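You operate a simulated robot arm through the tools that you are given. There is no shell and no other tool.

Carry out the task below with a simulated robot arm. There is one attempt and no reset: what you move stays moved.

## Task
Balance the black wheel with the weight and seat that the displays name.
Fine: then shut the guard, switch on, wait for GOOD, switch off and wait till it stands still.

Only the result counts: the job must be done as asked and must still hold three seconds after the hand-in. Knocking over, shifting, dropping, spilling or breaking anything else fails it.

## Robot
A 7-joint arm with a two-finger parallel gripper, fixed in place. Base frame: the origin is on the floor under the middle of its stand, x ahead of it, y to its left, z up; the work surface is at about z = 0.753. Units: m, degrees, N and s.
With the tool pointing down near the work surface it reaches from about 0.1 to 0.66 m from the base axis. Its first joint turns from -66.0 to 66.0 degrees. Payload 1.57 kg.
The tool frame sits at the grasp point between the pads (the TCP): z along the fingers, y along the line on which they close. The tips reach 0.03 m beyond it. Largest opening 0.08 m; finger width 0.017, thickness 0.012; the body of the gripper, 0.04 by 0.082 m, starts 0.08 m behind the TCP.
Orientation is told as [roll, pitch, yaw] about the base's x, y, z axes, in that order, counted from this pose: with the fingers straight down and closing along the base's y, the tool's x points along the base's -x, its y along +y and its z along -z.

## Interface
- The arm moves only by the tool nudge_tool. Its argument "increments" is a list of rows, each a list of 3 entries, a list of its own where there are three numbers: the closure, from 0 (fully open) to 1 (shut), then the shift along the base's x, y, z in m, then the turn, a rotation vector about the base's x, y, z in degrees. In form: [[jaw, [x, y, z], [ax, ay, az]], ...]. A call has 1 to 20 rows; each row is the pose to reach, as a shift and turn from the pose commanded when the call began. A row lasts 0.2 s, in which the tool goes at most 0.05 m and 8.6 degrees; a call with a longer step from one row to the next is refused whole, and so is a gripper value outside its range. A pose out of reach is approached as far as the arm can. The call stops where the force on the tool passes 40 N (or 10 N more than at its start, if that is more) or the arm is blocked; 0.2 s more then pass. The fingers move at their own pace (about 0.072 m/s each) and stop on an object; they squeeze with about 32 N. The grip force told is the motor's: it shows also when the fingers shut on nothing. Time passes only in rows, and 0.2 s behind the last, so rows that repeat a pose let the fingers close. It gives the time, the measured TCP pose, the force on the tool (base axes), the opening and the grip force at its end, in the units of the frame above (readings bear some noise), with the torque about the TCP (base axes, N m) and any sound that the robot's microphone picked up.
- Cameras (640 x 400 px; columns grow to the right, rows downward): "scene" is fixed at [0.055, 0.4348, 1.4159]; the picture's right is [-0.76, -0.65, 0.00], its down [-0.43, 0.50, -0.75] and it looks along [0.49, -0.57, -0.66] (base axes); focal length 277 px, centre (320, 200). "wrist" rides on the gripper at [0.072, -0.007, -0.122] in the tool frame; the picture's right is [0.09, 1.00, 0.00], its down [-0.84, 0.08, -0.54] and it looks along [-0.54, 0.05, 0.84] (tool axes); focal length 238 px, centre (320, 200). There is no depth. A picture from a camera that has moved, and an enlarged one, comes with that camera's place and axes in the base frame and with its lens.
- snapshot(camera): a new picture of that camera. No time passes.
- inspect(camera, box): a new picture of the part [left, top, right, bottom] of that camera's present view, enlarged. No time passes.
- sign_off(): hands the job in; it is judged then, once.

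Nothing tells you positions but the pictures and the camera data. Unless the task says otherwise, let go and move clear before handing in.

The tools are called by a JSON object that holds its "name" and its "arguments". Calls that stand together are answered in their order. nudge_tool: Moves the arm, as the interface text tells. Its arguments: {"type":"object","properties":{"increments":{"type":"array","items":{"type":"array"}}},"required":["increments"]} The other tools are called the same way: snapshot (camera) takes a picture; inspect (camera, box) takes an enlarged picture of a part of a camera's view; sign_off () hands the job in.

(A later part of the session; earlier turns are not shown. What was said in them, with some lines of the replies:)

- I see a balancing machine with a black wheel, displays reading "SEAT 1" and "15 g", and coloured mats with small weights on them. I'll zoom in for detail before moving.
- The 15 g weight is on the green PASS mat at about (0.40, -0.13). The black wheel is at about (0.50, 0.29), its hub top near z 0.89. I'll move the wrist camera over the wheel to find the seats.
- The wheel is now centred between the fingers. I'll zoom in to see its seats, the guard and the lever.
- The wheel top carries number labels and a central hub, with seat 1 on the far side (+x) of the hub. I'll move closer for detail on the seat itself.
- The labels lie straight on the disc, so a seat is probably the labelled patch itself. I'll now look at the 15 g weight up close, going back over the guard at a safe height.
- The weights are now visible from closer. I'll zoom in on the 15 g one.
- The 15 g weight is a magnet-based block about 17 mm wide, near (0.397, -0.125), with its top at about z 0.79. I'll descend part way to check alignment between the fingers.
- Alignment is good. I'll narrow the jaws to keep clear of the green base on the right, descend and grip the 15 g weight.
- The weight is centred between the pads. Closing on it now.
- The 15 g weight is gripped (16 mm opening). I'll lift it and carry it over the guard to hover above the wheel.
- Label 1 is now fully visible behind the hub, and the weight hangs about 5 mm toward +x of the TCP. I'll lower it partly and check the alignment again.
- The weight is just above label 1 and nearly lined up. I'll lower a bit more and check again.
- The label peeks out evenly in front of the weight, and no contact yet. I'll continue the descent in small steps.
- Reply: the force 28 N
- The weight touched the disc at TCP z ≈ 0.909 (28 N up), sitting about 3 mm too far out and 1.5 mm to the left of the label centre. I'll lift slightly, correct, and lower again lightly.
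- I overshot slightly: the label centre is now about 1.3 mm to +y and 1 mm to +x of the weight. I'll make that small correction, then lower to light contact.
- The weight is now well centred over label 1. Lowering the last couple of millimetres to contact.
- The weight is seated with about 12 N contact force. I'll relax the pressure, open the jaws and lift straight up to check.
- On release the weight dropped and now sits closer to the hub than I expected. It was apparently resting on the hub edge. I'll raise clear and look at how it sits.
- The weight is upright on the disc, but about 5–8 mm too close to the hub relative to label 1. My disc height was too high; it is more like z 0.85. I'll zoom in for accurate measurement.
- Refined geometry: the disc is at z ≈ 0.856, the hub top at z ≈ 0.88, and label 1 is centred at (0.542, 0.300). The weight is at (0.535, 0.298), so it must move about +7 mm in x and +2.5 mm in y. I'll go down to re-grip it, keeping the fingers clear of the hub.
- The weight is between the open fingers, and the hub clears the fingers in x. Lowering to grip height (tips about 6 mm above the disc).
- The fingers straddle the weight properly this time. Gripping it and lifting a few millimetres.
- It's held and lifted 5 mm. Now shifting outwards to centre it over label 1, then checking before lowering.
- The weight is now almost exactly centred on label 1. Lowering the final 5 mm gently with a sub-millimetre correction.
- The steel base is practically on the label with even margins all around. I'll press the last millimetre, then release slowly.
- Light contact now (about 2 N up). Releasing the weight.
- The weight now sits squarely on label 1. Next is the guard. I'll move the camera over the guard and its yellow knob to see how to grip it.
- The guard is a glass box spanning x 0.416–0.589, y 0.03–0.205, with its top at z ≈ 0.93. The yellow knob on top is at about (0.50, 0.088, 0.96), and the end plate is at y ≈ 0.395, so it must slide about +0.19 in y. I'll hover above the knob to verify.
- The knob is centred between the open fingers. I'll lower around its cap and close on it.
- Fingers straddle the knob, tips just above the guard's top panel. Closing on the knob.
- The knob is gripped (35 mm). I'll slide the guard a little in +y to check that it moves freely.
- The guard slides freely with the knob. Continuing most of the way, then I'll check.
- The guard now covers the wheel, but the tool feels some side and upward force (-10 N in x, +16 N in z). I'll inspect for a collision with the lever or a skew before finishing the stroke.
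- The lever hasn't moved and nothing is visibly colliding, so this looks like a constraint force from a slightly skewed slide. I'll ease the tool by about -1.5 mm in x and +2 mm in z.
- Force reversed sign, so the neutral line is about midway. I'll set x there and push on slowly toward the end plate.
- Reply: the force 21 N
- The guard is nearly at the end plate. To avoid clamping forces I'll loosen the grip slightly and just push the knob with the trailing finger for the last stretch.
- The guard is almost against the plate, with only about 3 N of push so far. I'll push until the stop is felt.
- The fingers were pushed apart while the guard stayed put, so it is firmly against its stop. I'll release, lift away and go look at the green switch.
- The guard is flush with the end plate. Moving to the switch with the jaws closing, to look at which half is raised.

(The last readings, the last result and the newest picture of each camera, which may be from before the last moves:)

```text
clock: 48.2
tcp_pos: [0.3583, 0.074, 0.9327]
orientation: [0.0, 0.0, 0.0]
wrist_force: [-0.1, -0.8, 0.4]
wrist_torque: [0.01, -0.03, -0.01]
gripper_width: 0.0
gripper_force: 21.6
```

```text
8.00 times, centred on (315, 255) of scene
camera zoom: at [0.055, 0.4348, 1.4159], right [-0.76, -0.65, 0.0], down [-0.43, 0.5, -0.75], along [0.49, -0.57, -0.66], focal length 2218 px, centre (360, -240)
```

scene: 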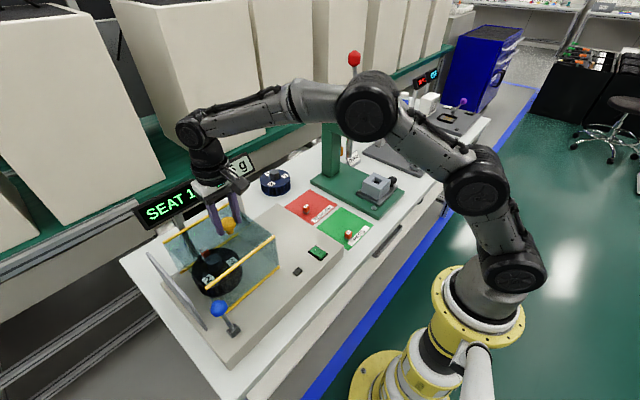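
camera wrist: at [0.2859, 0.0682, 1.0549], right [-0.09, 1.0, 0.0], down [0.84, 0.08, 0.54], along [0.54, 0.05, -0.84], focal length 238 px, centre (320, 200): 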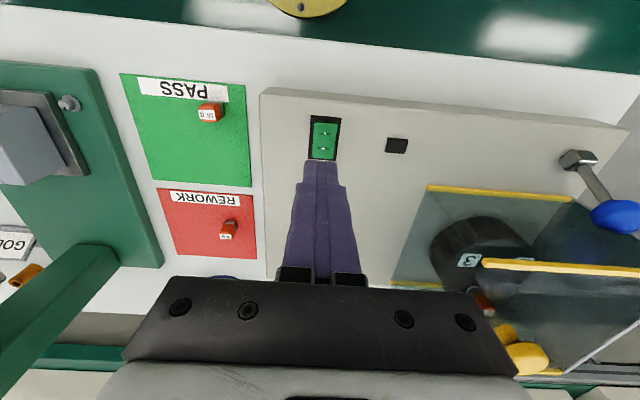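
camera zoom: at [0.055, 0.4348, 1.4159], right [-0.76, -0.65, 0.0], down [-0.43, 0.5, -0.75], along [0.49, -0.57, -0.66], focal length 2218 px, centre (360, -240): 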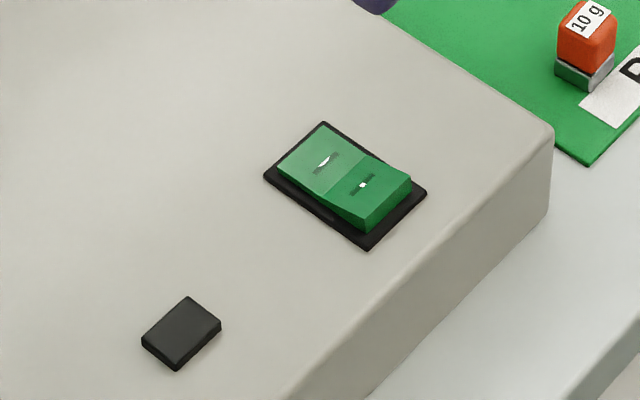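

The switch's +x half is down and shows part of an "O" (off). The raised -x half carries the "I" mark, at about (0.355, 0.080, 0.815). I'll bring the closed fingertips just above the raised half.

{"name": "nudge_tool", "arguments": {"increments": [[1, [-0.006, 0.004, -0.03], [0, 0, 0]], [1, [-0.006, 0.004, -0.06], [0, 0, 0]], [1, [-0.006, 0.004, -0.075], [0, 0, 0]], [1, [-0.006, 0.004, -0.075], [0, 0, 0]]]}}

{"name": "snapshot", "arguments": {"camera": "wrist"}}

{"name": "inspect", "arguments": {"camera": "wrist", "box": [270, 110, 390, 210]}}

{"name": "inspect", "arguments": {"camera": "scene", "box": [290, 230, 340, 280]}}

```text
clock: 49.2
tcp_pos: [0.3553, 0.0803, 0.8556]
orientation: [0.0, 0.0, 0.1]
wrist_force: [0.9, 1.8, 0.2]
wrist_torque: [-0.03, -0.01, 0.01]
gripper_width: 0.0
gripper_force: 21.4
```

```text
taken
camera wrist: at [0.282, 0.0742, 0.9787], right [-0.09, 1.0, 0.0], down [0.84, 0.08, 0.54], along [0.54, 0.05, -0.84], focal length 238 px, centre (320, 200)
```

wrist: 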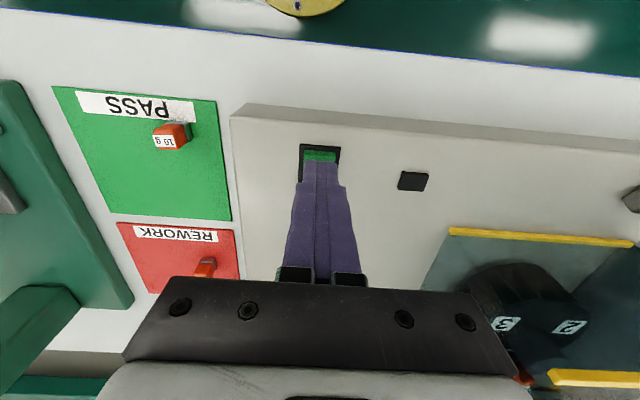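

```text
4.00 times, centred on (330, 160) of wrist
camera zoom: at [0.282, 0.0742, 0.9787], right [-0.09, 1.0, 0.0], down [0.84, 0.08, 0.54], along [0.54, 0.05, -0.84], focal length 953 px, centre (280, 360)
```

zoom: 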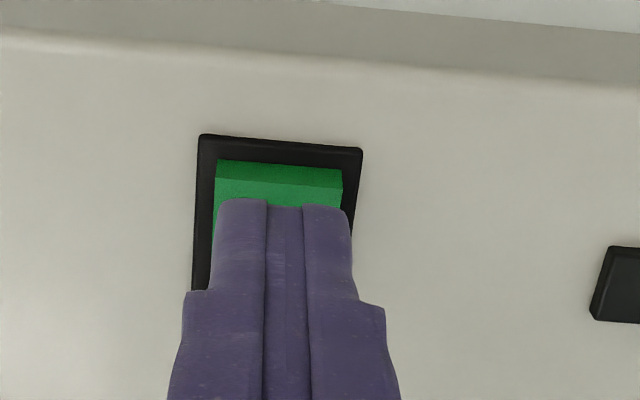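

```text
8.00 times, centred on (315, 255) of scene
camera zoom: at [0.055, 0.4348, 1.4159], right [-0.76, -0.65, 0.0], down [-0.43, 0.5, -0.75], along [0.49, -0.57, -0.66], focal length 2218 px, centre (360, -240)
```

zoom: 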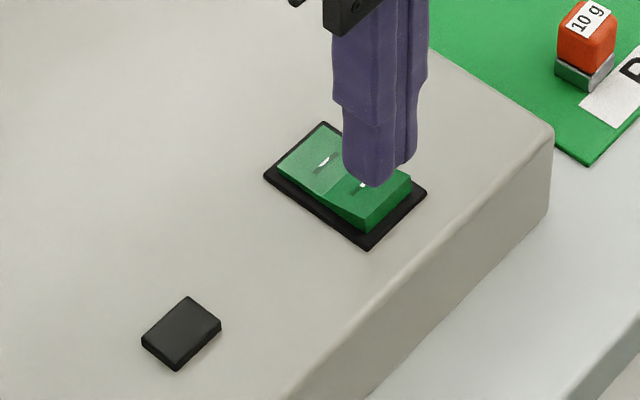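

The fingertips are right above the raised "I" half. Pressing down in small steps.

{"name": "nudge_tool", "arguments": {"increments": [[1, [0, 0, -0.003], [0, 0, 0]], [1, [0, 0, -0.006], [0, 0, 0]], [1, [0, 0, -0.009], [0, 0, 0]]]}}

{"name": "inspect", "arguments": {"camera": "scene", "box": [290, 230, 340, 280]}}

```text
clock: 50.0
tcp_pos: [0.3535, 0.0806, 0.8475]
orientation: [0.0, 0.0, -0.1]
wrist_force: [-0.1, 1.0, -0.1]
wrist_torque: [0.05, 0.0, 0.03]
gripper_width: 0.0001
gripper_force: 21.7
```

```text
8.00 times, centred on (315, 255) of scene
camera zoom: at [0.055, 0.4348, 1.4159], right [-0.76, -0.65, 0.0], down [-0.43, 0.5, -0.75], along [0.49, -0.57, -0.66], focal length 2218 px, centre (360, -240)
```

zoom: 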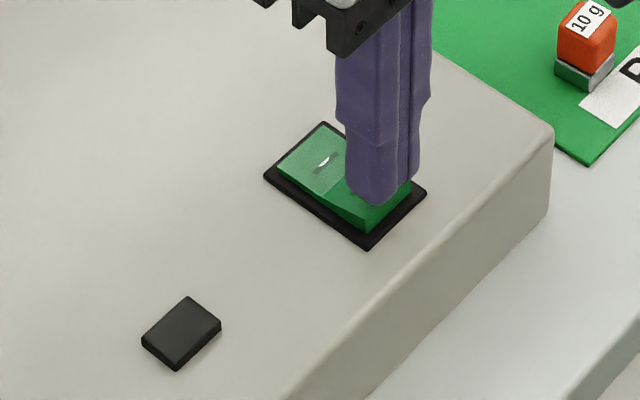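

No contact yet at tip height about 0.818. Continuing down.

{"name": "nudge_tool", "arguments": {"increments": [[1, [0, 0, -0.002], [0, 0, 0]], [1, [0, 0, -0.004], [0, 0, 0]], [1, [0, 0, -0.006], [0, 0, 0]]]}}

{"name": "inspect", "arguments": {"camera": "scene", "box": [290, 230, 340, 280]}}

```text
clock: 50.8
tcp_pos: [0.3518, 0.0811, 0.8414]
orientation: [0.0, 0.0, 0.0]
wrist_force: [-0.2, 0.3, 0.6]
wrist_torque: [0.02, 0.02, -0.01]
gripper_width: 0.0
gripper_force: 21.1
```

```text
8.00 times, centred on (315, 255) of scene
camera zoom: at [0.055, 0.4348, 1.4159], right [-0.76, -0.65, 0.0], down [-0.43, 0.5, -0.75], along [0.49, -0.57, -0.66], focal length 2218 px, centre (360, -240)
```

zoom: 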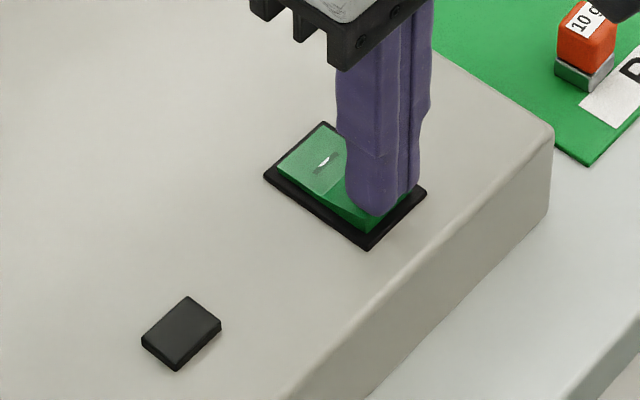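

Still free at tip height about 0.812. Continuing in smaller steps.

{"name": "nudge_tool", "arguments": {"increments": [[1, [0, 0, -0.002], [0, 0, 0]], [1, [0, 0, -0.003], [0, 0, 0]]]}}

{"name": "inspect", "arguments": {"camera": "scene", "box": [290, 230, 340, 280]}}

{"name": "inspect", "arguments": {"camera": "wrist", "box": [270, 110, 390, 210]}}

```text
clock: 51.4
tcp_pos: [0.3532, 0.0806, 0.8384]
orientation: [0.0, 0.0, 0.0]
wrist_force: [-0.1, -0.6, -0.3]
wrist_torque: [0.01, 0.01, -0.01]
gripper_width: 0.0
gripper_force: 21.1
```

```text
8.00 times, centred on (315, 255) of scene
camera zoom: at [0.055, 0.4348, 1.4159], right [-0.76, -0.65, 0.0], down [-0.43, 0.5, -0.75], along [0.49, -0.57, -0.66], focal length 2218 px, centre (360, -240)
```

zoom: 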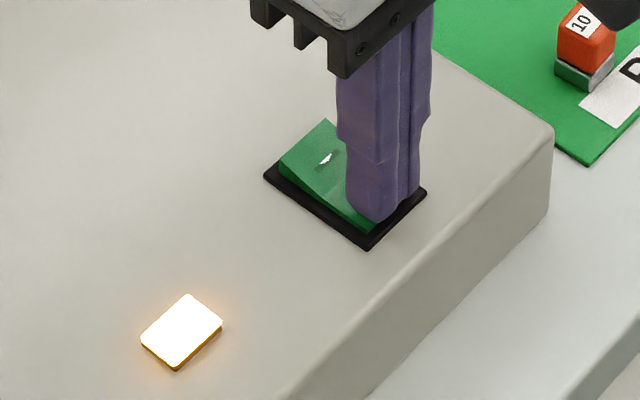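

```text
4.00 times, centred on (330, 160) of wrist
camera zoom: at [0.2813, 0.0733, 0.9599], right [-0.09, 1.0, 0.0], down [0.84, 0.08, 0.54], along [0.54, 0.05, -0.84], focal length 953 px, centre (280, 360)
```

zoom: 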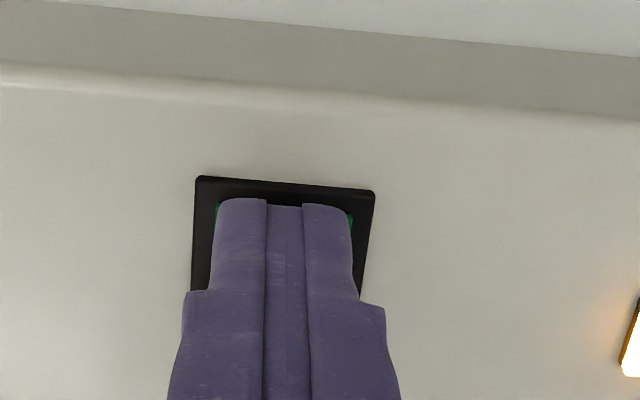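

The rocker flipped and the lamp beside it lit up. I'll lift off the switch and watch the wheel and the display.

{"name": "nudge_tool", "arguments": {"increments": [[1, [0, 0, 0.02], [0, 0, 0]], [1, [0, 0, 0.05], [0, 0, 0]], [1, [0, 0, 0.05], [0, 0, 0]]]}}

{"name": "snapshot", "arguments": {"camera": "scene"}}

{"name": "inspect", "arguments": {"camera": "scene", "box": [130, 180, 290, 310]}}

```text
clock: 52.2
tcp_pos: [0.3535, 0.0795, 0.8876]
orientation: [0.1, 0.0, 0.1]
wrist_force: [0.0, 0.8, 0.1]
wrist_torque: [0.0, -0.05, -0.03]
gripper_width: 0.0
gripper_force: 20.8
```

```text
taken
```

scene: 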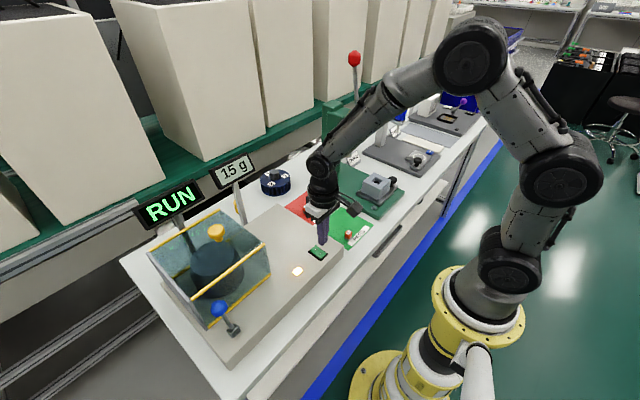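

```text
3.08 times, centred on (210, 245) of scene
camera zoom: at [0.055, 0.4348, 1.4159], right [-0.76, -0.65, 0.0], down [-0.43, 0.5, -0.75], along [0.49, -0.57, -0.66], focal length 853 px, centre (658, 62)
```

zoom: 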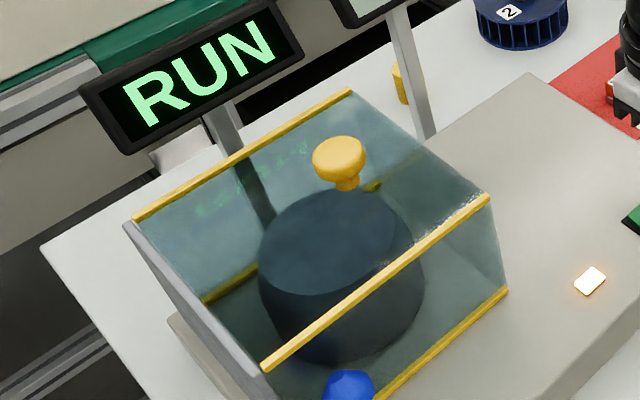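

The display reads RUN and the wheel is spinning. I'll wait for GOOD.

{"name": "nudge_tool", "arguments": {"increments": [[1, [0, 0, 0], [0, 0, 0]], [1, [0, 0, 0], [0, 0, 0]], [1, [0, 0, 0], [0, 0, 0]], [1, [0, 0, 0], [0, 0, 0]], [1, [0, 0, 0], [0, 0, 0]], [1, [0, 0, 0], [0, 0, 0]], [1, [0, 0, 0], [0, 0, 0]], [1, [0, 0, 0], [0, 0, 0]]]}}

{"name": "inspect", "arguments": {"camera": "scene", "box": [130, 150, 290, 310]}}

```text
clock: 54.0
tcp_pos: [0.3537, 0.0801, 0.8869]
orientation: [0.0, 0.0, 0.0]
wrist_force: [0.4, 0.0, -0.7]
wrist_torque: [0.01, 0.0, 0.01]
gripper_width: 0.0
gripper_force: 21.7
```

```text
2.50 times, centred on (210, 230) of scene
camera zoom: at [0.055, 0.4348, 1.4159], right [-0.76, -0.65, 0.0], down [-0.43, 0.5, -0.75], along [0.49, -0.57, -0.66], focal length 693 px, centre (595, 125)
```

zoom: 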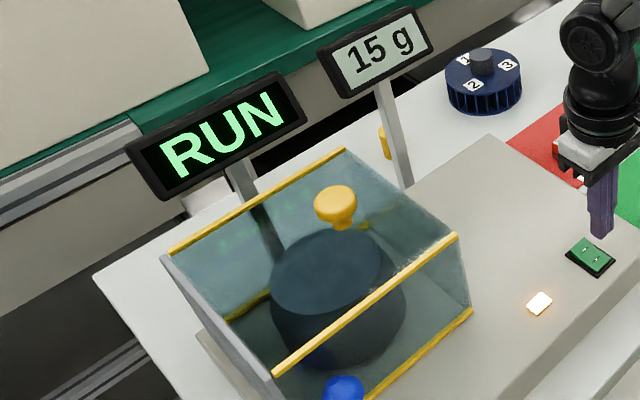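

Still RUN. Waiting longer, and meanwhile moving the fingertips above the "O" half (at x ≈ 0.378) without touching it.

{"name": "nudge_tool", "arguments": {"increments": [[1, [0.01, 0, 0], [0, 0, 0]], [1, [0.025, 0, 0], [0, 0, 0]], [1, [0.025, 0, 0], [0, 0, 0]], [1, [0.025, 0, 0], [0, 0, 0]], [1, [0.025, 0, 0], [0, 0, 0]], [1, [0.025, 0, 0], [0, 0, 0]], [1, [0.025, 0, 0], [0, 0, 0]], [1, [0.025, 0, 0], [0, 0, 0]], [1, [0.025, 0, 0], [0, 0, 0]], [1, [0.025, 0, 0], [0, 0, 0]]]}}

{"name": "inspect", "arguments": {"camera": "scene", "box": [130, 150, 290, 310]}}

{"name": "inspect", "arguments": {"camera": "wrist", "box": [270, 90, 390, 190]}}

```text
clock: 56.2
tcp_pos: [0.3779, 0.0796, 0.8881]
orientation: [0.0, 0.0, 0.0]
wrist_force: [-0.1, 0.2, 0.3]
wrist_torque: [-0.03, -0.03, -0.01]
gripper_width: 0.0
gripper_force: 21.5
```

```text
2.50 times, centred on (210, 230) of scene
camera zoom: at [0.055, 0.4348, 1.4159], right [-0.76, -0.65, 0.0], down [-0.43, 0.5, -0.75], along [0.49, -0.57, -0.66], focal length 693 px, centre (595, 125)
```

zoom: 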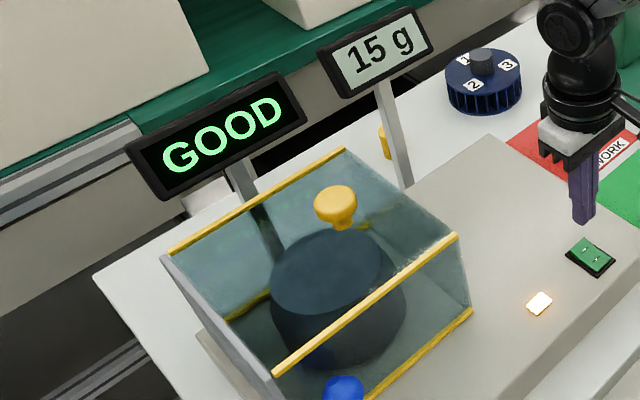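

```text
4.00 times, centred on (330, 140) of wrist
camera zoom: at [0.3062, 0.0736, 1.012], right [-0.09, 1.0, 0.0], down [0.84, 0.08, 0.54], along [0.54, 0.05, -0.84], focal length 953 px, centre (280, 440)
```

zoom: 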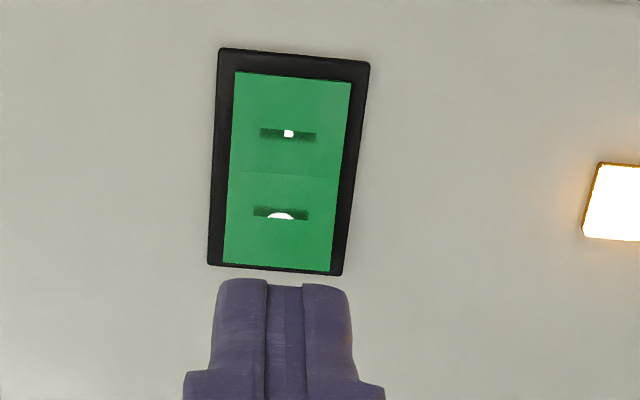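

The display reads GOOD. Now pressing the raised "O" half to switch off.

{"name": "nudge_tool", "arguments": {"increments": [[1, [-0.002, 0, -0.02], [0, 0, 0]], [1, [-0.002, 0, -0.036], [0, 0, 0]], [1, [-0.002, 0, -0.042], [0, 0, 0]], [1, [-0.002, 0, -0.046], [0, 0, 0]], [1, [-0.002, 0, -0.049], [0, 0, 0]], [1, [-0.002, 0, -0.051], [0, 0, 0]]]}}

{"name": "inspect", "arguments": {"camera": "scene", "box": [130, 150, 350, 310]}}

{"name": "inspect", "arguments": {"camera": "scene", "box": [290, 230, 340, 280]}}

```text
clock: 57.6
tcp_pos: [0.3774, 0.0801, 0.8385]
orientation: [0.0, 0.0, 0.0]
wrist_force: [-6.6, -5.3, 23.8]
wrist_torque: [-0.13, 0.39, 0.01]
gripper_width: 0.0
gripper_force: 21.3
```

```text
2.50 times, centred on (240, 230) of scene
camera zoom: at [0.0545, 0.4346, 1.416], right [-0.76, -0.65, 0.0], down [-0.43, 0.5, -0.75], along [0.49, -0.57, -0.66], focal length 693 px, centre (520, 125)
```

zoom: 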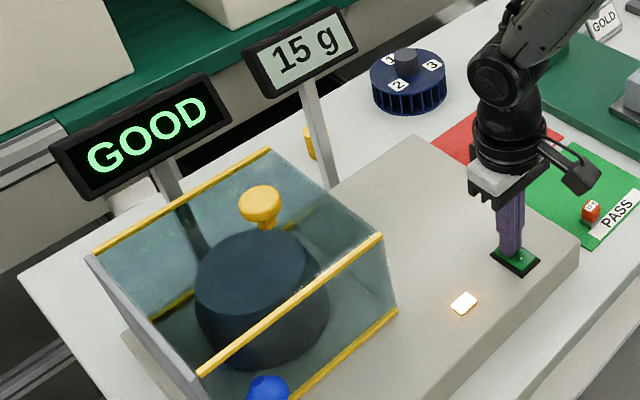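

```text
8.00 times, centred on (315, 255) of scene
camera zoom: at [0.0545, 0.4346, 1.416], right [-0.76, -0.65, 0.0], down [-0.43, 0.5, -0.75], along [0.49, -0.57, -0.66], focal length 2218 px, centre (360, -240)
```

zoom: 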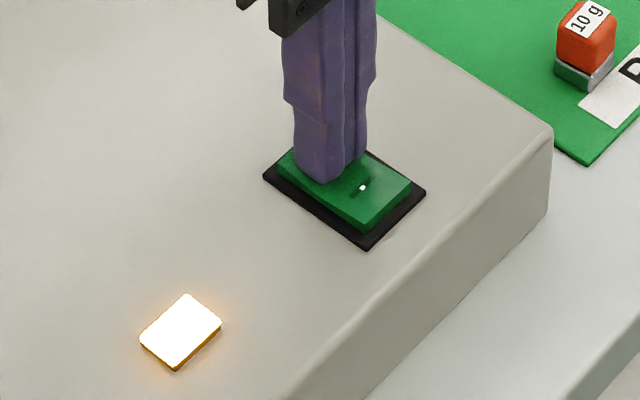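

The rocker's -x half looks raised again and I feel 24 N of contact. I'll lift off and check whether it has switched off and the wheel is coasting down.

{"name": "nudge_tool", "arguments": {"increments": [[1, [0, 0, 0.01], [0, 0, 0]], [1, [0, 0, 0.03], [0, 0, 0]], [1, [0, 0, 0.055], [0, 0, 0]], [1, [0, 0, 0.055], [0, 0, 0]]]}}

{"name": "inspect", "arguments": {"camera": "scene", "box": [130, 150, 350, 310]}}

{"name": "inspect", "arguments": {"camera": "scene", "box": [290, 230, 340, 280]}}

{"name": "inspect", "arguments": {"camera": "wrist", "box": [270, 90, 390, 190]}}

```text
clock: 58.6
tcp_pos: [0.3747, 0.0797, 0.8924]
orientation: [0.0, 0.0, -0.1]
wrist_force: [0.2, 0.3, 0.6]
wrist_torque: [-0.01, -0.03, 0.0]
gripper_width: 0.0
gripper_force: 20.8
```

```text
2.50 times, centred on (240, 230) of scene
camera zoom: at [0.055, 0.4348, 1.4159], right [-0.76, -0.65, 0.0], down [-0.43, 0.5, -0.75], along [0.49, -0.57, -0.66], focal length 693 px, centre (520, 125)
```

zoom: 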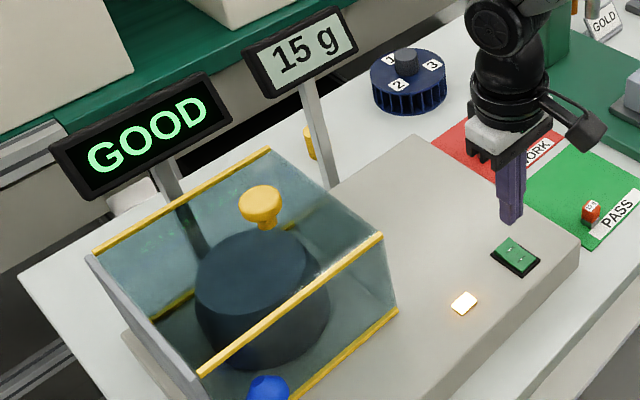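

```text
8.00 times, centred on (315, 255) of scene
camera zoom: at [0.055, 0.4348, 1.4159], right [-0.76, -0.65, 0.0], down [-0.43, 0.5, -0.75], along [0.49, -0.57, -0.66], focal length 2218 px, centre (360, -240)
```

zoom: 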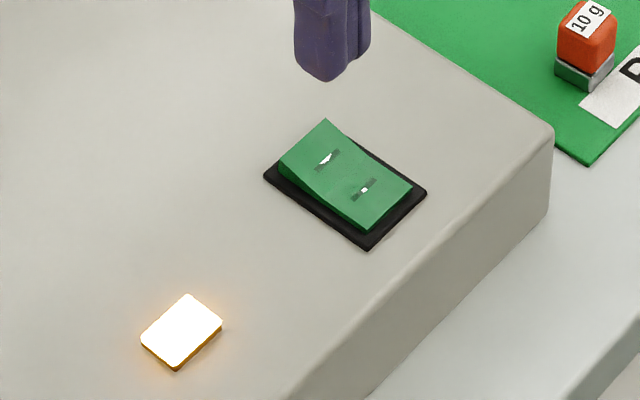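

```text
4.00 times, centred on (330, 140) of wrist
camera zoom: at [0.3031, 0.0735, 1.0149], right [-0.09, 1.0, 0.0], down [0.84, 0.08, 0.54], along [0.54, 0.05, -0.84], focal length 953 px, centre (280, 440)
```

zoom: 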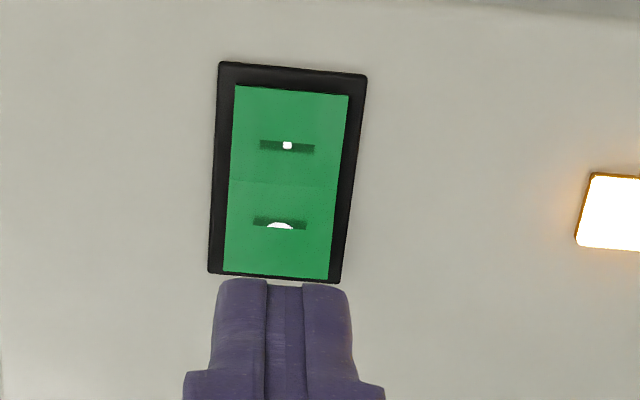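

It hasn't flipped: the rocker sprang back because I pressed too close to its pivot (x ≈ 0.367). I'll press again farther out, at x ≈ 0.382.

{"name": "nudge_tool", "arguments": {"increments": [[1, [0.005, 0, -0.02], [0, 0, 0]], [1, [0.005, 0, -0.04], [0, 0, 0]], [1, [0.005, 0, -0.047], [0, 0, 0]], [1, [0.005, 0, -0.05], [0, 0, 0]], [1, [0.005, 0, -0.052], [0, 0, 0]], [1, [0.005, 0, -0.054], [0, 0, 0]]]}}

{"name": "inspect", "arguments": {"camera": "scene", "box": [290, 230, 340, 280]}}

{"name": "inspect", "arguments": {"camera": "scene", "box": [130, 150, 350, 310]}}

```text
clock: 60.0
tcp_pos: [0.3815, 0.0791, 0.8377]
orientation: [0.1, -0.1, 0.0]
wrist_force: [-1.3, -0.7, 6.6]
wrist_torque: [-0.04, 0.13, 0.0]
gripper_width: 0.0003
gripper_force: 21.1
```

```text
8.00 times, centred on (315, 255) of scene
camera zoom: at [0.0549, 0.4348, 1.4159], right [-0.76, -0.65, 0.0], down [-0.43, 0.5, -0.75], along [0.49, -0.57, -0.66], focal length 2218 px, centre (360, -240)
```

zoom: 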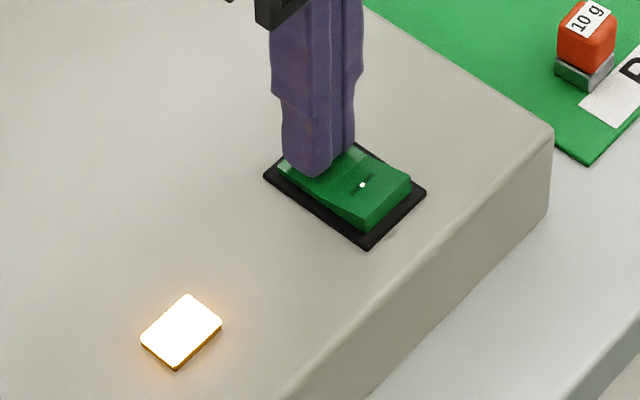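

```text
2.50 times, centred on (240, 230) of scene
camera zoom: at [0.0549, 0.4348, 1.4159], right [-0.76, -0.65, 0.0], down [-0.43, 0.5, -0.75], along [0.49, -0.57, -0.66], focal length 693 px, centre (520, 125)
```

zoom: 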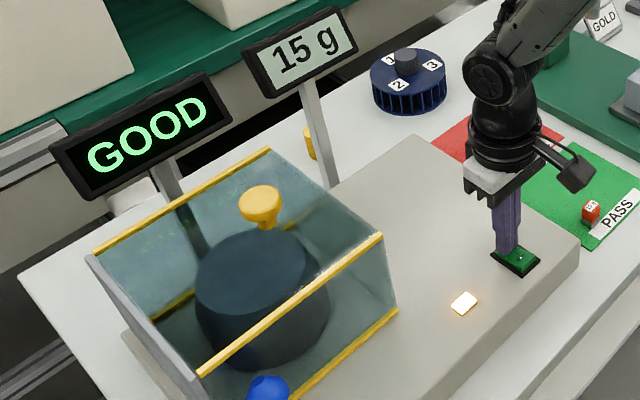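

The rocker now looks fully flipped to off. Lifting clear and watching the lamp and wheel.

{"name": "nudge_tool", "arguments": {"increments": [[1, [0, 0, 0.01], [0, 0, 0]], [1, [0, 0, 0.03], [0, 0, 0]], [1, [-0.01, 0, 0.06], [0, 0, 0]], [1, [-0.02, 0, 0.09], [0, 0, 0]], [1, [-0.02, 0, 0.09], [0, 0, 0]]]}}

{"name": "inspect", "arguments": {"camera": "scene", "box": [290, 230, 340, 280]}}

{"name": "inspect", "arguments": {"camera": "scene", "box": [130, 150, 350, 310]}}

```text
clock: 61.2
tcp_pos: [0.361, 0.0793, 0.9301]
orientation: [0.0, 0.0, -0.1]
wrist_force: [-0.2, 0.8, 0.8]
wrist_torque: [-0.01, 0.0, 0.0]
gripper_width: 0.0
gripper_force: 21.1
```

```text
8.00 times, centred on (315, 255) of scene
camera zoom: at [0.055, 0.4348, 1.4159], right [-0.76, -0.65, 0.0], down [-0.43, 0.5, -0.75], along [0.49, -0.57, -0.66], focal length 2218 px, centre (360, -240)
```

zoom: 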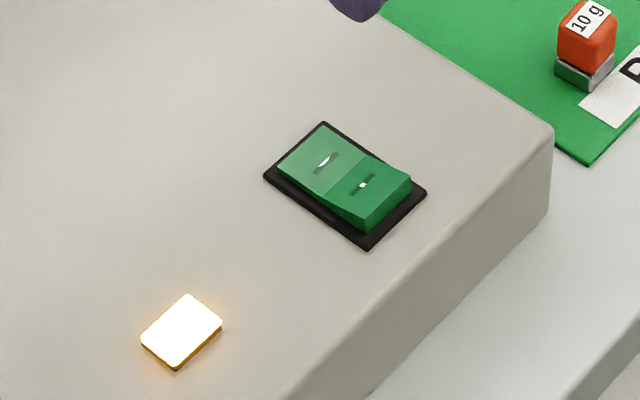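

```text
2.50 times, centred on (240, 230) of scene
camera zoom: at [0.055, 0.4348, 1.4159], right [-0.76, -0.65, 0.0], down [-0.43, 0.5, -0.75], along [0.49, -0.57, -0.66], focal length 693 px, centre (520, 125)
```

zoom: 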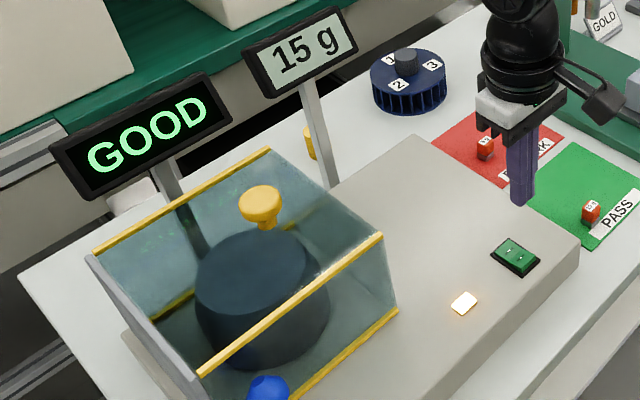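

The rocker is in its original off position. The lamp is still lit and the wheel is still coasting, so I'll wait for it to stop.

{"name": "nudge_tool", "arguments": {"increments": [[1, [0, 0, 0], [0, 0, 0]], [1, [0, 0, 0], [0, 0, 0]], [1, [0, 0, 0], [0, 0, 0]], [1, [0, 0, 0], [0, 0, 0]], [1, [0, 0, 0], [0, 0, 0]], [1, [0, 0, 0], [0, 0, 0]], [1, [0, 0, 0], [0, 0, 0]], [1, [0, 0, 0], [0, 0, 0]], [1, [0, 0, 0], [0, 0, 0]], [1, [0, 0, 0], [0, 0, 0]], [1, [0, 0, 0], [0, 0, 0]], [1, [0, 0, 0], [0, 0, 0]], [1, [0, 0, 0], [0, 0, 0]], [1, [0, 0, 0], [0, 0, 0]], [1, [0, 0, 0], [0, 0, 0]]]}}

{"name": "inspect", "arguments": {"camera": "scene", "box": [130, 150, 350, 310]}}

```text
clock: 64.4
tcp_pos: [0.3615, 0.0789, 0.9302]
orientation: [0.0, 0.0, 0.0]
wrist_force: [1.1, -0.3, 0.0]
wrist_torque: [-0.01, 0.0, -0.04]
gripper_width: 0.0002
gripper_force: 21.2
```

```text
2.50 times, centred on (240, 230) of scene
camera zoom: at [0.055, 0.4348, 1.4159], right [-0.76, -0.65, 0.0], down [-0.43, 0.5, -0.75], along [0.49, -0.57, -0.66], focal length 693 px, centre (520, 125)
```

zoom: 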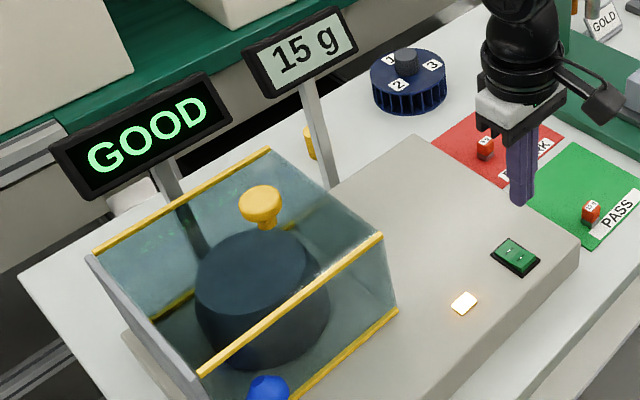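

Still spinning or blurred. I'll wait more and watch for change.

{"name": "nudge_tool", "arguments": {"increments": [[1, [0, 0, 0], [0, 0, 0]], [1, [0, 0, 0], [0, 0, 0]], [1, [0, 0, 0], [0, 0, 0]], [1, [0, 0, 0], [0, 0, 0]], [1, [0, 0, 0], [0, 0, 0]], [1, [0, 0, 0], [0, 0, 0]], [1, [0, 0, 0], [0, 0, 0]], [1, [0, 0, 0], [0, 0, 0]], [1, [0, 0, 0], [0, 0, 0]], [1, [0, 0, 0], [0, 0, 0]], [1, [0, 0, 0], [0, 0, 0]], [1, [0, 0, 0], [0, 0, 0]], [1, [0, 0, 0], [0, 0, 0]], [1, [0, 0, 0], [0, 0, 0]], [1, [0, 0, 0], [0, 0, 0]], [1, [0, 0, 0], [0, 0, 0]], [1, [0, 0, 0], [0, 0, 0]], [1, [0, 0, 0], [0, 0, 0]], [1, [0, 0, 0], [0, 0, 0]], [1, [0, 0, 0], [0, 0, 0]]]}}

{"name": "inspect", "arguments": {"camera": "scene", "box": [130, 150, 350, 310]}}

{"name": "inspect", "arguments": {"camera": "scene", "box": [180, 220, 260, 300]}}

```text
clock: 68.6
tcp_pos: [0.3616, 0.0789, 0.9296]
orientation: [0.0, 0.0, 0.0]
wrist_force: [-0.1, 0.1, -0.6]
wrist_torque: [0.01, 0.03, 0.0]
gripper_width: 0.0
gripper_force: 21.3
```

```text
2.50 times, centred on (240, 230) of scene
camera zoom: at [0.055, 0.4348, 1.4159], right [-0.76, -0.65, 0.0], down [-0.43, 0.5, -0.75], along [0.49, -0.57, -0.66], focal length 693 px, centre (520, 125)
```

zoom: 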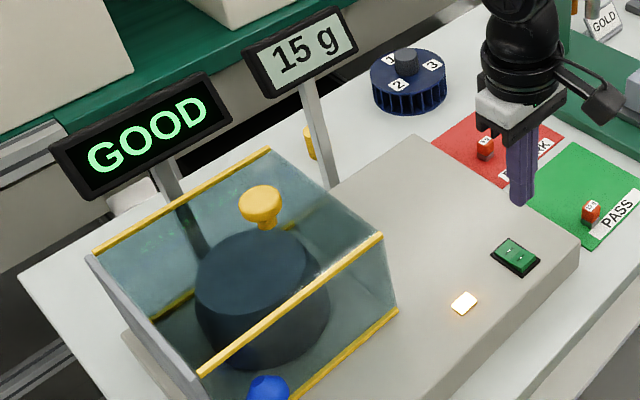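

```text
5.00 times, centred on (220, 260) of scene
camera zoom: at [0.055, 0.4348, 1.4159], right [-0.76, -0.65, 0.0], down [-0.43, 0.5, -0.75], along [0.49, -0.57, -0.66], focal length 1386 px, centre (820, -100)
```

zoom: 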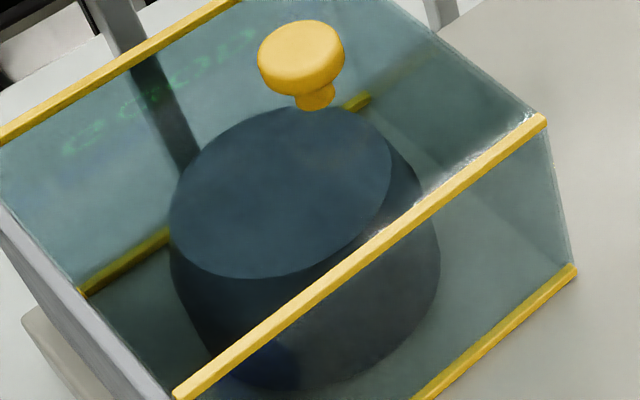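

The switch is off but the wheel still coasts (drawn as a blur). I'll keep waiting, since the task says to wait till it stands still.

{"name": "nudge_tool", "arguments": {"increments": [[1, [0, 0, 0], [0, 0, 0]], [1, [0, 0, 0], [0, 0, 0]], [1, [0, 0, 0], [0, 0, 0]], [1, [0, 0, 0], [0, 0, 0]], [1, [0, 0, 0], [0, 0, 0]], [1, [0, 0, 0], [0, 0, 0]], [1, [0, 0, 0], [0, 0, 0]], [1, [0, 0, 0], [0, 0, 0]], [1, [0, 0, 0], [0, 0, 0]], [1, [0, 0, 0], [0, 0, 0]], [1, [0, 0, 0], [0, 0, 0]], [1, [0, 0, 0], [0, 0, 0]], [1, [0, 0, 0], [0, 0, 0]], [1, [0, 0, 0], [0, 0, 0]], [1, [0, 0, 0], [0, 0, 0]], [1, [0, 0, 0], [0, 0, 0]], [1, [0, 0, 0], [0, 0, 0]], [1, [0, 0, 0], [0, 0, 0]], [1, [0, 0, 0], [0, 0, 0]], [1, [0, 0, 0], [0, 0, 0]]]}}

{"name": "inspect", "arguments": {"camera": "scene", "box": [130, 150, 350, 310]}}

{"name": "inspect", "arguments": {"camera": "scene", "box": [180, 220, 260, 300]}}

```text
clock: 72.8
tcp_pos: [0.3621, 0.0788, 0.9304]
orientation: [0.0, 0.0, -0.1]
wrist_force: [0.0, 0.0, 0.8]
wrist_torque: [0.02, 0.02, -0.03]
gripper_width: 0.0
gripper_force: 21.0
```

```text
2.50 times, centred on (240, 230) of scene
camera zoom: at [0.055, 0.4348, 1.4159], right [-0.76, -0.65, 0.0], down [-0.43, 0.5, -0.75], along [0.49, -0.57, -0.66], focal length 693 px, centre (520, 125)
```

zoom: 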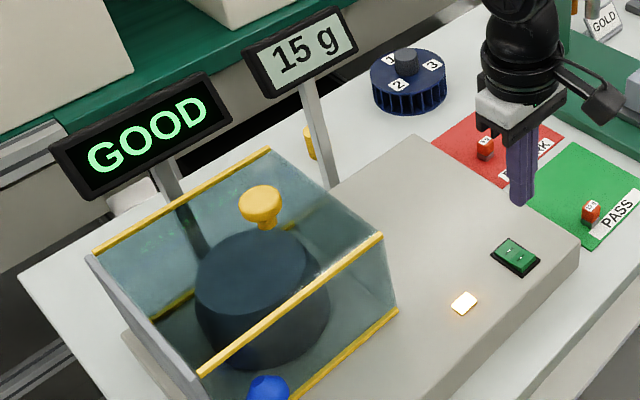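

```text
5.00 times, centred on (220, 260) of scene
camera zoom: at [0.055, 0.4348, 1.4159], right [-0.76, -0.65, 0.0], down [-0.43, 0.5, -0.75], along [0.49, -0.57, -0.66], focal length 1386 px, centre (820, -100)
```

zoom: 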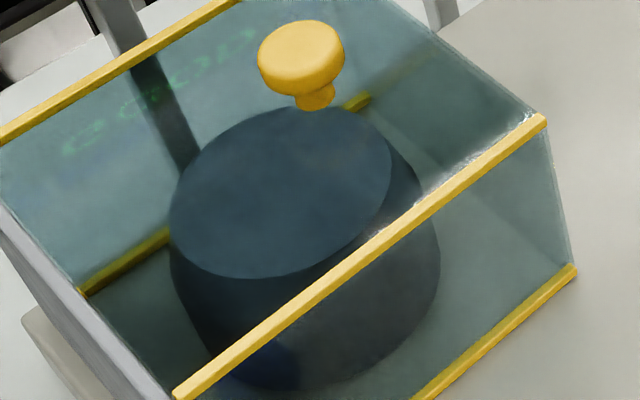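

No change yet after 12 s. I'll wait two more longer stretches before considering anything else.

{"name": "nudge_tool", "arguments": {"increments": [[1, [0, 0, 0], [0, 0, 0]], [1, [0, 0, 0], [0, 0, 0]], [1, [0, 0, 0], [0, 0, 0]], [1, [0, 0, 0], [0, 0, 0]], [1, [0, 0, 0], [0, 0, 0]], [1, [0, 0, 0], [0, 0, 0]], [1, [0, 0, 0], [0, 0, 0]], [1, [0, 0, 0], [0, 0, 0]], [1, [0, 0, 0], [0, 0, 0]], [1, [0, 0, 0], [0, 0, 0]], [1, [0, 0, 0], [0, 0, 0]], [1, [0, 0, 0], [0, 0, 0]], [1, [0, 0, 0], [0, 0, 0]], [1, [0, 0, 0], [0, 0, 0]], [1, [0, 0, 0], [0, 0, 0]], [1, [0, 0, 0], [0, 0, 0]], [1, [0, 0, 0], [0, 0, 0]], [1, [0, 0, 0], [0, 0, 0]], [1, [0, 0, 0], [0, 0, 0]], [1, [0, 0, 0], [0, 0, 0]]]}}

{"name": "inspect", "arguments": {"camera": "scene", "box": [130, 150, 350, 310]}}

{"name": "inspect", "arguments": {"camera": "scene", "box": [290, 230, 340, 280]}}

```text
clock: 77.0
tcp_pos: [0.3617, 0.0782, 0.9298]
orientation: [0.0, 0.1, 0.0]
wrist_force: [0.0, 0.6, -0.2]
wrist_torque: [0.03, 0.01, -0.02]
gripper_width: 0.0001
gripper_force: 21.9
```

```text
2.50 times, centred on (240, 230) of scene
camera zoom: at [0.055, 0.4348, 1.4159], right [-0.76, -0.65, 0.0], down [-0.43, 0.5, -0.75], along [0.49, -0.57, -0.66], focal length 693 px, centre (520, 125)
```

zoom: 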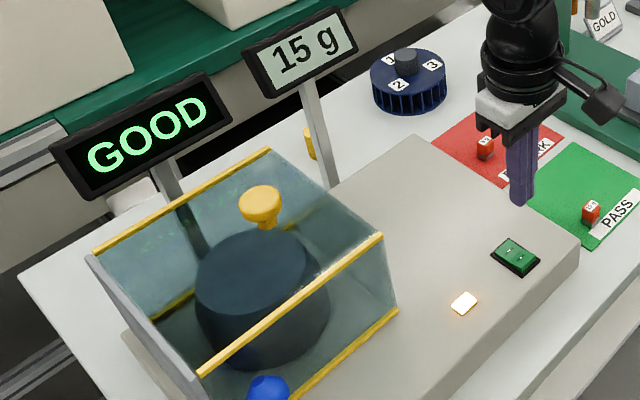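

```text
8.00 times, centred on (315, 255) of scene
camera zoom: at [0.055, 0.4348, 1.4159], right [-0.76, -0.65, 0.0], down [-0.43, 0.5, -0.75], along [0.49, -0.57, -0.66], focal length 2218 px, centre (360, -240)
```

zoom: 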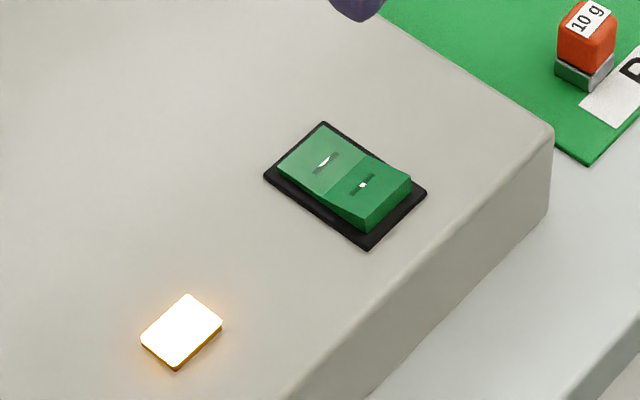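

The switch is definitely off. The wheel may simply have a long run-down, so I'll continue waiting.

{"name": "nudge_tool", "arguments": {"increments": [[1, [0, 0, 0], [0, 0, 0]], [1, [0, 0, 0], [0, 0, 0]], [1, [0, 0, 0], [0, 0, 0]], [1, [0, 0, 0], [0, 0, 0]], [1, [0, 0, 0], [0, 0, 0]], [1, [0, 0, 0], [0, 0, 0]], [1, [0, 0, 0], [0, 0, 0]], [1, [0, 0, 0], [0, 0, 0]], [1, [0, 0, 0], [0, 0, 0]], [1, [0, 0, 0], [0, 0, 0]], [1, [0, 0, 0], [0, 0, 0]], [1, [0, 0, 0], [0, 0, 0]], [1, [0, 0, 0], [0, 0, 0]], [1, [0, 0, 0], [0, 0, 0]], [1, [0, 0, 0], [0, 0, 0]], [1, [0, 0, 0], [0, 0, 0]], [1, [0, 0, 0], [0, 0, 0]], [1, [0, 0, 0], [0, 0, 0]], [1, [0, 0, 0], [0, 0, 0]], [1, [0, 0, 0], [0, 0, 0]]]}}

{"name": "nudge_tool", "arguments": {"increments": [[1, [0, 0, 0], [0, 0, 0]], [1, [0, 0, 0], [0, 0, 0]], [1, [0, 0, 0], [0, 0, 0]], [1, [0, 0, 0], [0, 0, 0]], [1, [0, 0, 0], [0, 0, 0]], [1, [0, 0, 0], [0, 0, 0]], [1, [0, 0, 0], [0, 0, 0]], [1, [0, 0, 0], [0, 0, 0]], [1, [0, 0, 0], [0, 0, 0]], [1, [0, 0, 0], [0, 0, 0]], [1, [0, 0, 0], [0, 0, 0]], [1, [0, 0, 0], [0, 0, 0]], [1, [0, 0, 0], [0, 0, 0]], [1, [0, 0, 0], [0, 0, 0]], [1, [0, 0, 0], [0, 0, 0]], [1, [0, 0, 0], [0, 0, 0]], [1, [0, 0, 0], [0, 0, 0]], [1, [0, 0, 0], [0, 0, 0]], [1, [0, 0, 0], [0, 0, 0]], [1, [0, 0, 0], [0, 0, 0]]]}}

{"name": "inspect", "arguments": {"camera": "scene", "box": [130, 150, 350, 310]}}

```text
clock: 81.2
tcp_pos: [0.3626, 0.0796, 0.9291]
orientation: [0.0, 0.1, 0.0]
wrist_force: [-0.1, 0.5, 0.1]
wrist_torque: [0.04, -0.01, 0.0]
gripper_width: 0.0
gripper_force: 20.8
```

```text
clock: 85.4
tcp_pos: [0.3616, 0.0787, 0.9299]
orientation: [0.0, 0.0, -0.1]
wrist_force: [-1.4, 0.2, -0.4]
wrist_torque: [-0.03, -0.02, -0.01]
gripper_width: 0.0
gripper_force: 21.0
```

```text
2.50 times, centred on (240, 230) of scene
camera zoom: at [0.055, 0.4348, 1.4159], right [-0.76, -0.65, 0.0], down [-0.43, 0.5, -0.75], along [0.49, -0.57, -0.66], focal length 693 px, centre (520, 125)
```

zoom: 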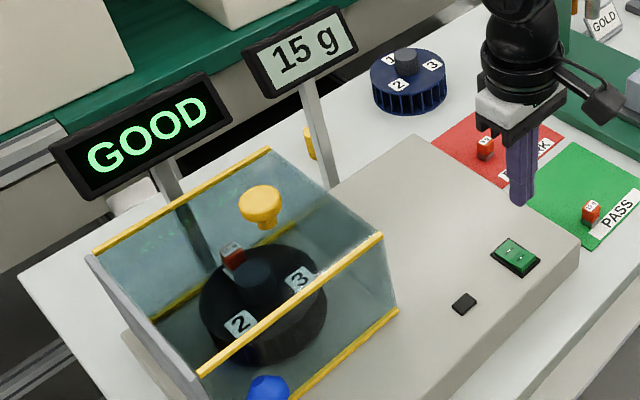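

The lamp is off, the wheel stands still with the weight on seat 1, and the display says GOOD. I'll move the arm clear and do a final check.

{"name": "nudge_tool", "arguments": {"increments": [[1, [0, 0, 0.04], [0, 0, 0]], [0.7, [0, -0.02, 0.08], [0, 0, 0]], [0.5, [0, -0.04, 0.12], [0, 0, 0]], [0.5, [0, -0.06, 0.16], [0, 0, 0]], [0.5, [0, -0.06, 0.16], [0, 0, 0]], [0.5, [0, -0.06, 0.16], [0, 0, 0]], [0.5, [0, -0.06, 0.16], [0, 0, 0]]]}}

{"name": "snapshot", "arguments": {"camera": "scene"}}

{"name": "inspect", "arguments": {"camera": "scene", "box": [180, 220, 260, 300]}}

{"name": "inspect", "arguments": {"camera": "scene", "box": [130, 150, 350, 310]}}

```text
clock: 87.0
tcp_pos: [0.3587, 0.0187, 1.0892]
orientation: [0.0, 0.0, 0.0]
wrist_force: [0.1, -0.1, -0.5]
wrist_torque: [0.03, 0.0, 0.03]
gripper_width: 0.0402
gripper_force: 0.0
```

```text
taken
```

scene: 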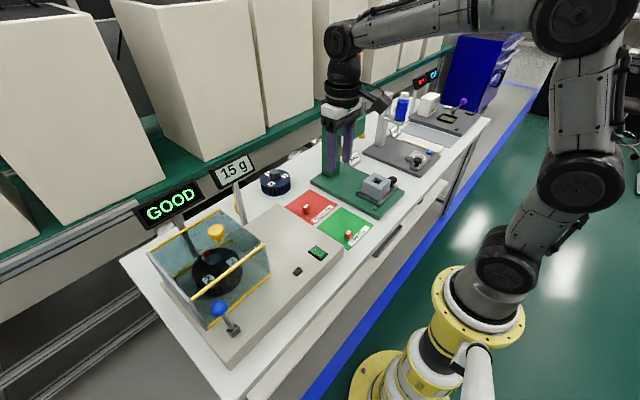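

```text
5.00 times, centred on (220, 260) of scene
camera zoom: at [0.055, 0.4348, 1.4159], right [-0.76, -0.65, 0.0], down [-0.43, 0.5, -0.75], along [0.49, -0.57, -0.66], focal length 1386 px, centre (820, -100)
```

zoom: 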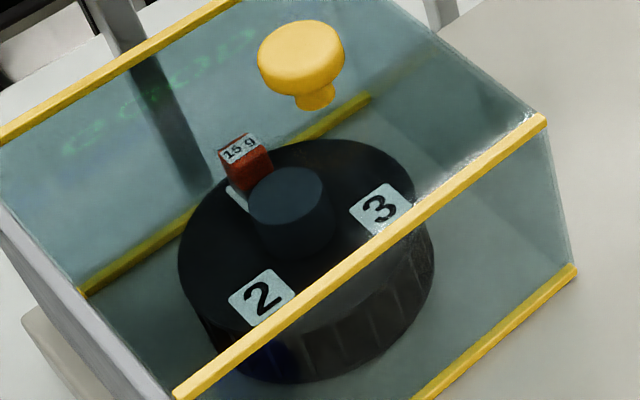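

```text
2.50 times, centred on (240, 230) of scene
camera zoom: at [0.055, 0.4348, 1.4159], right [-0.76, -0.65, 0.0], down [-0.43, 0.5, -0.75], along [0.49, -0.57, -0.66], focal length 693 px, centre (520, 125)
```

zoom: 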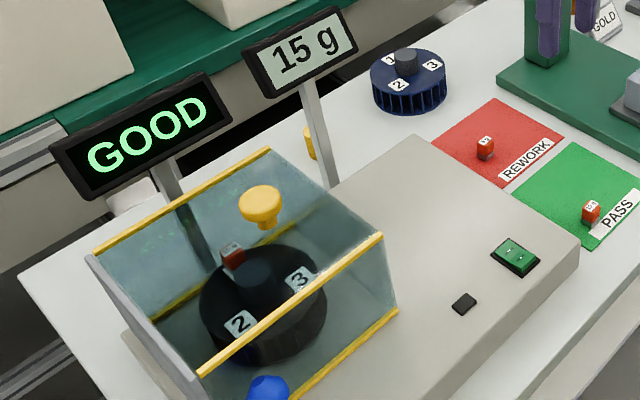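

The 15 g weight sits on seat 1, the guard is shut and the switch is off with its lamp dark. The wheel stands still, the display reads GOOD, the arm is clear, and I see nothing else disturbed. Handing in.

{"name": "sign_off", "arguments": {}}

```text
The job is handed in.
```

The black wheel is balanced: the 15 g weight sits on seat 1, and the display went from RUN to GOOD. I've handed the job in.

- **Placement:** My first try at seating the weight went wrong. I let it go too high and it dropped about 2 cm onto the disc, landing 5–8 mm too close to the hub. I picked it up again and set it squarely on label 1.
- **Guard:** It is shut against its end plate. The last bit I pushed with one finger, because gripping the knob caused some side force.
- **Switch:** The first press to switch off didn't take because it was too near the pivot; the second did. The wheel then coasted for about 20–25 s and stopped before hand-in, with the lamp dark.

The other weights, the blue wheel and the blue lever look undisturbed in the last pictures. The gripper was open and clear of everything at hand-in.
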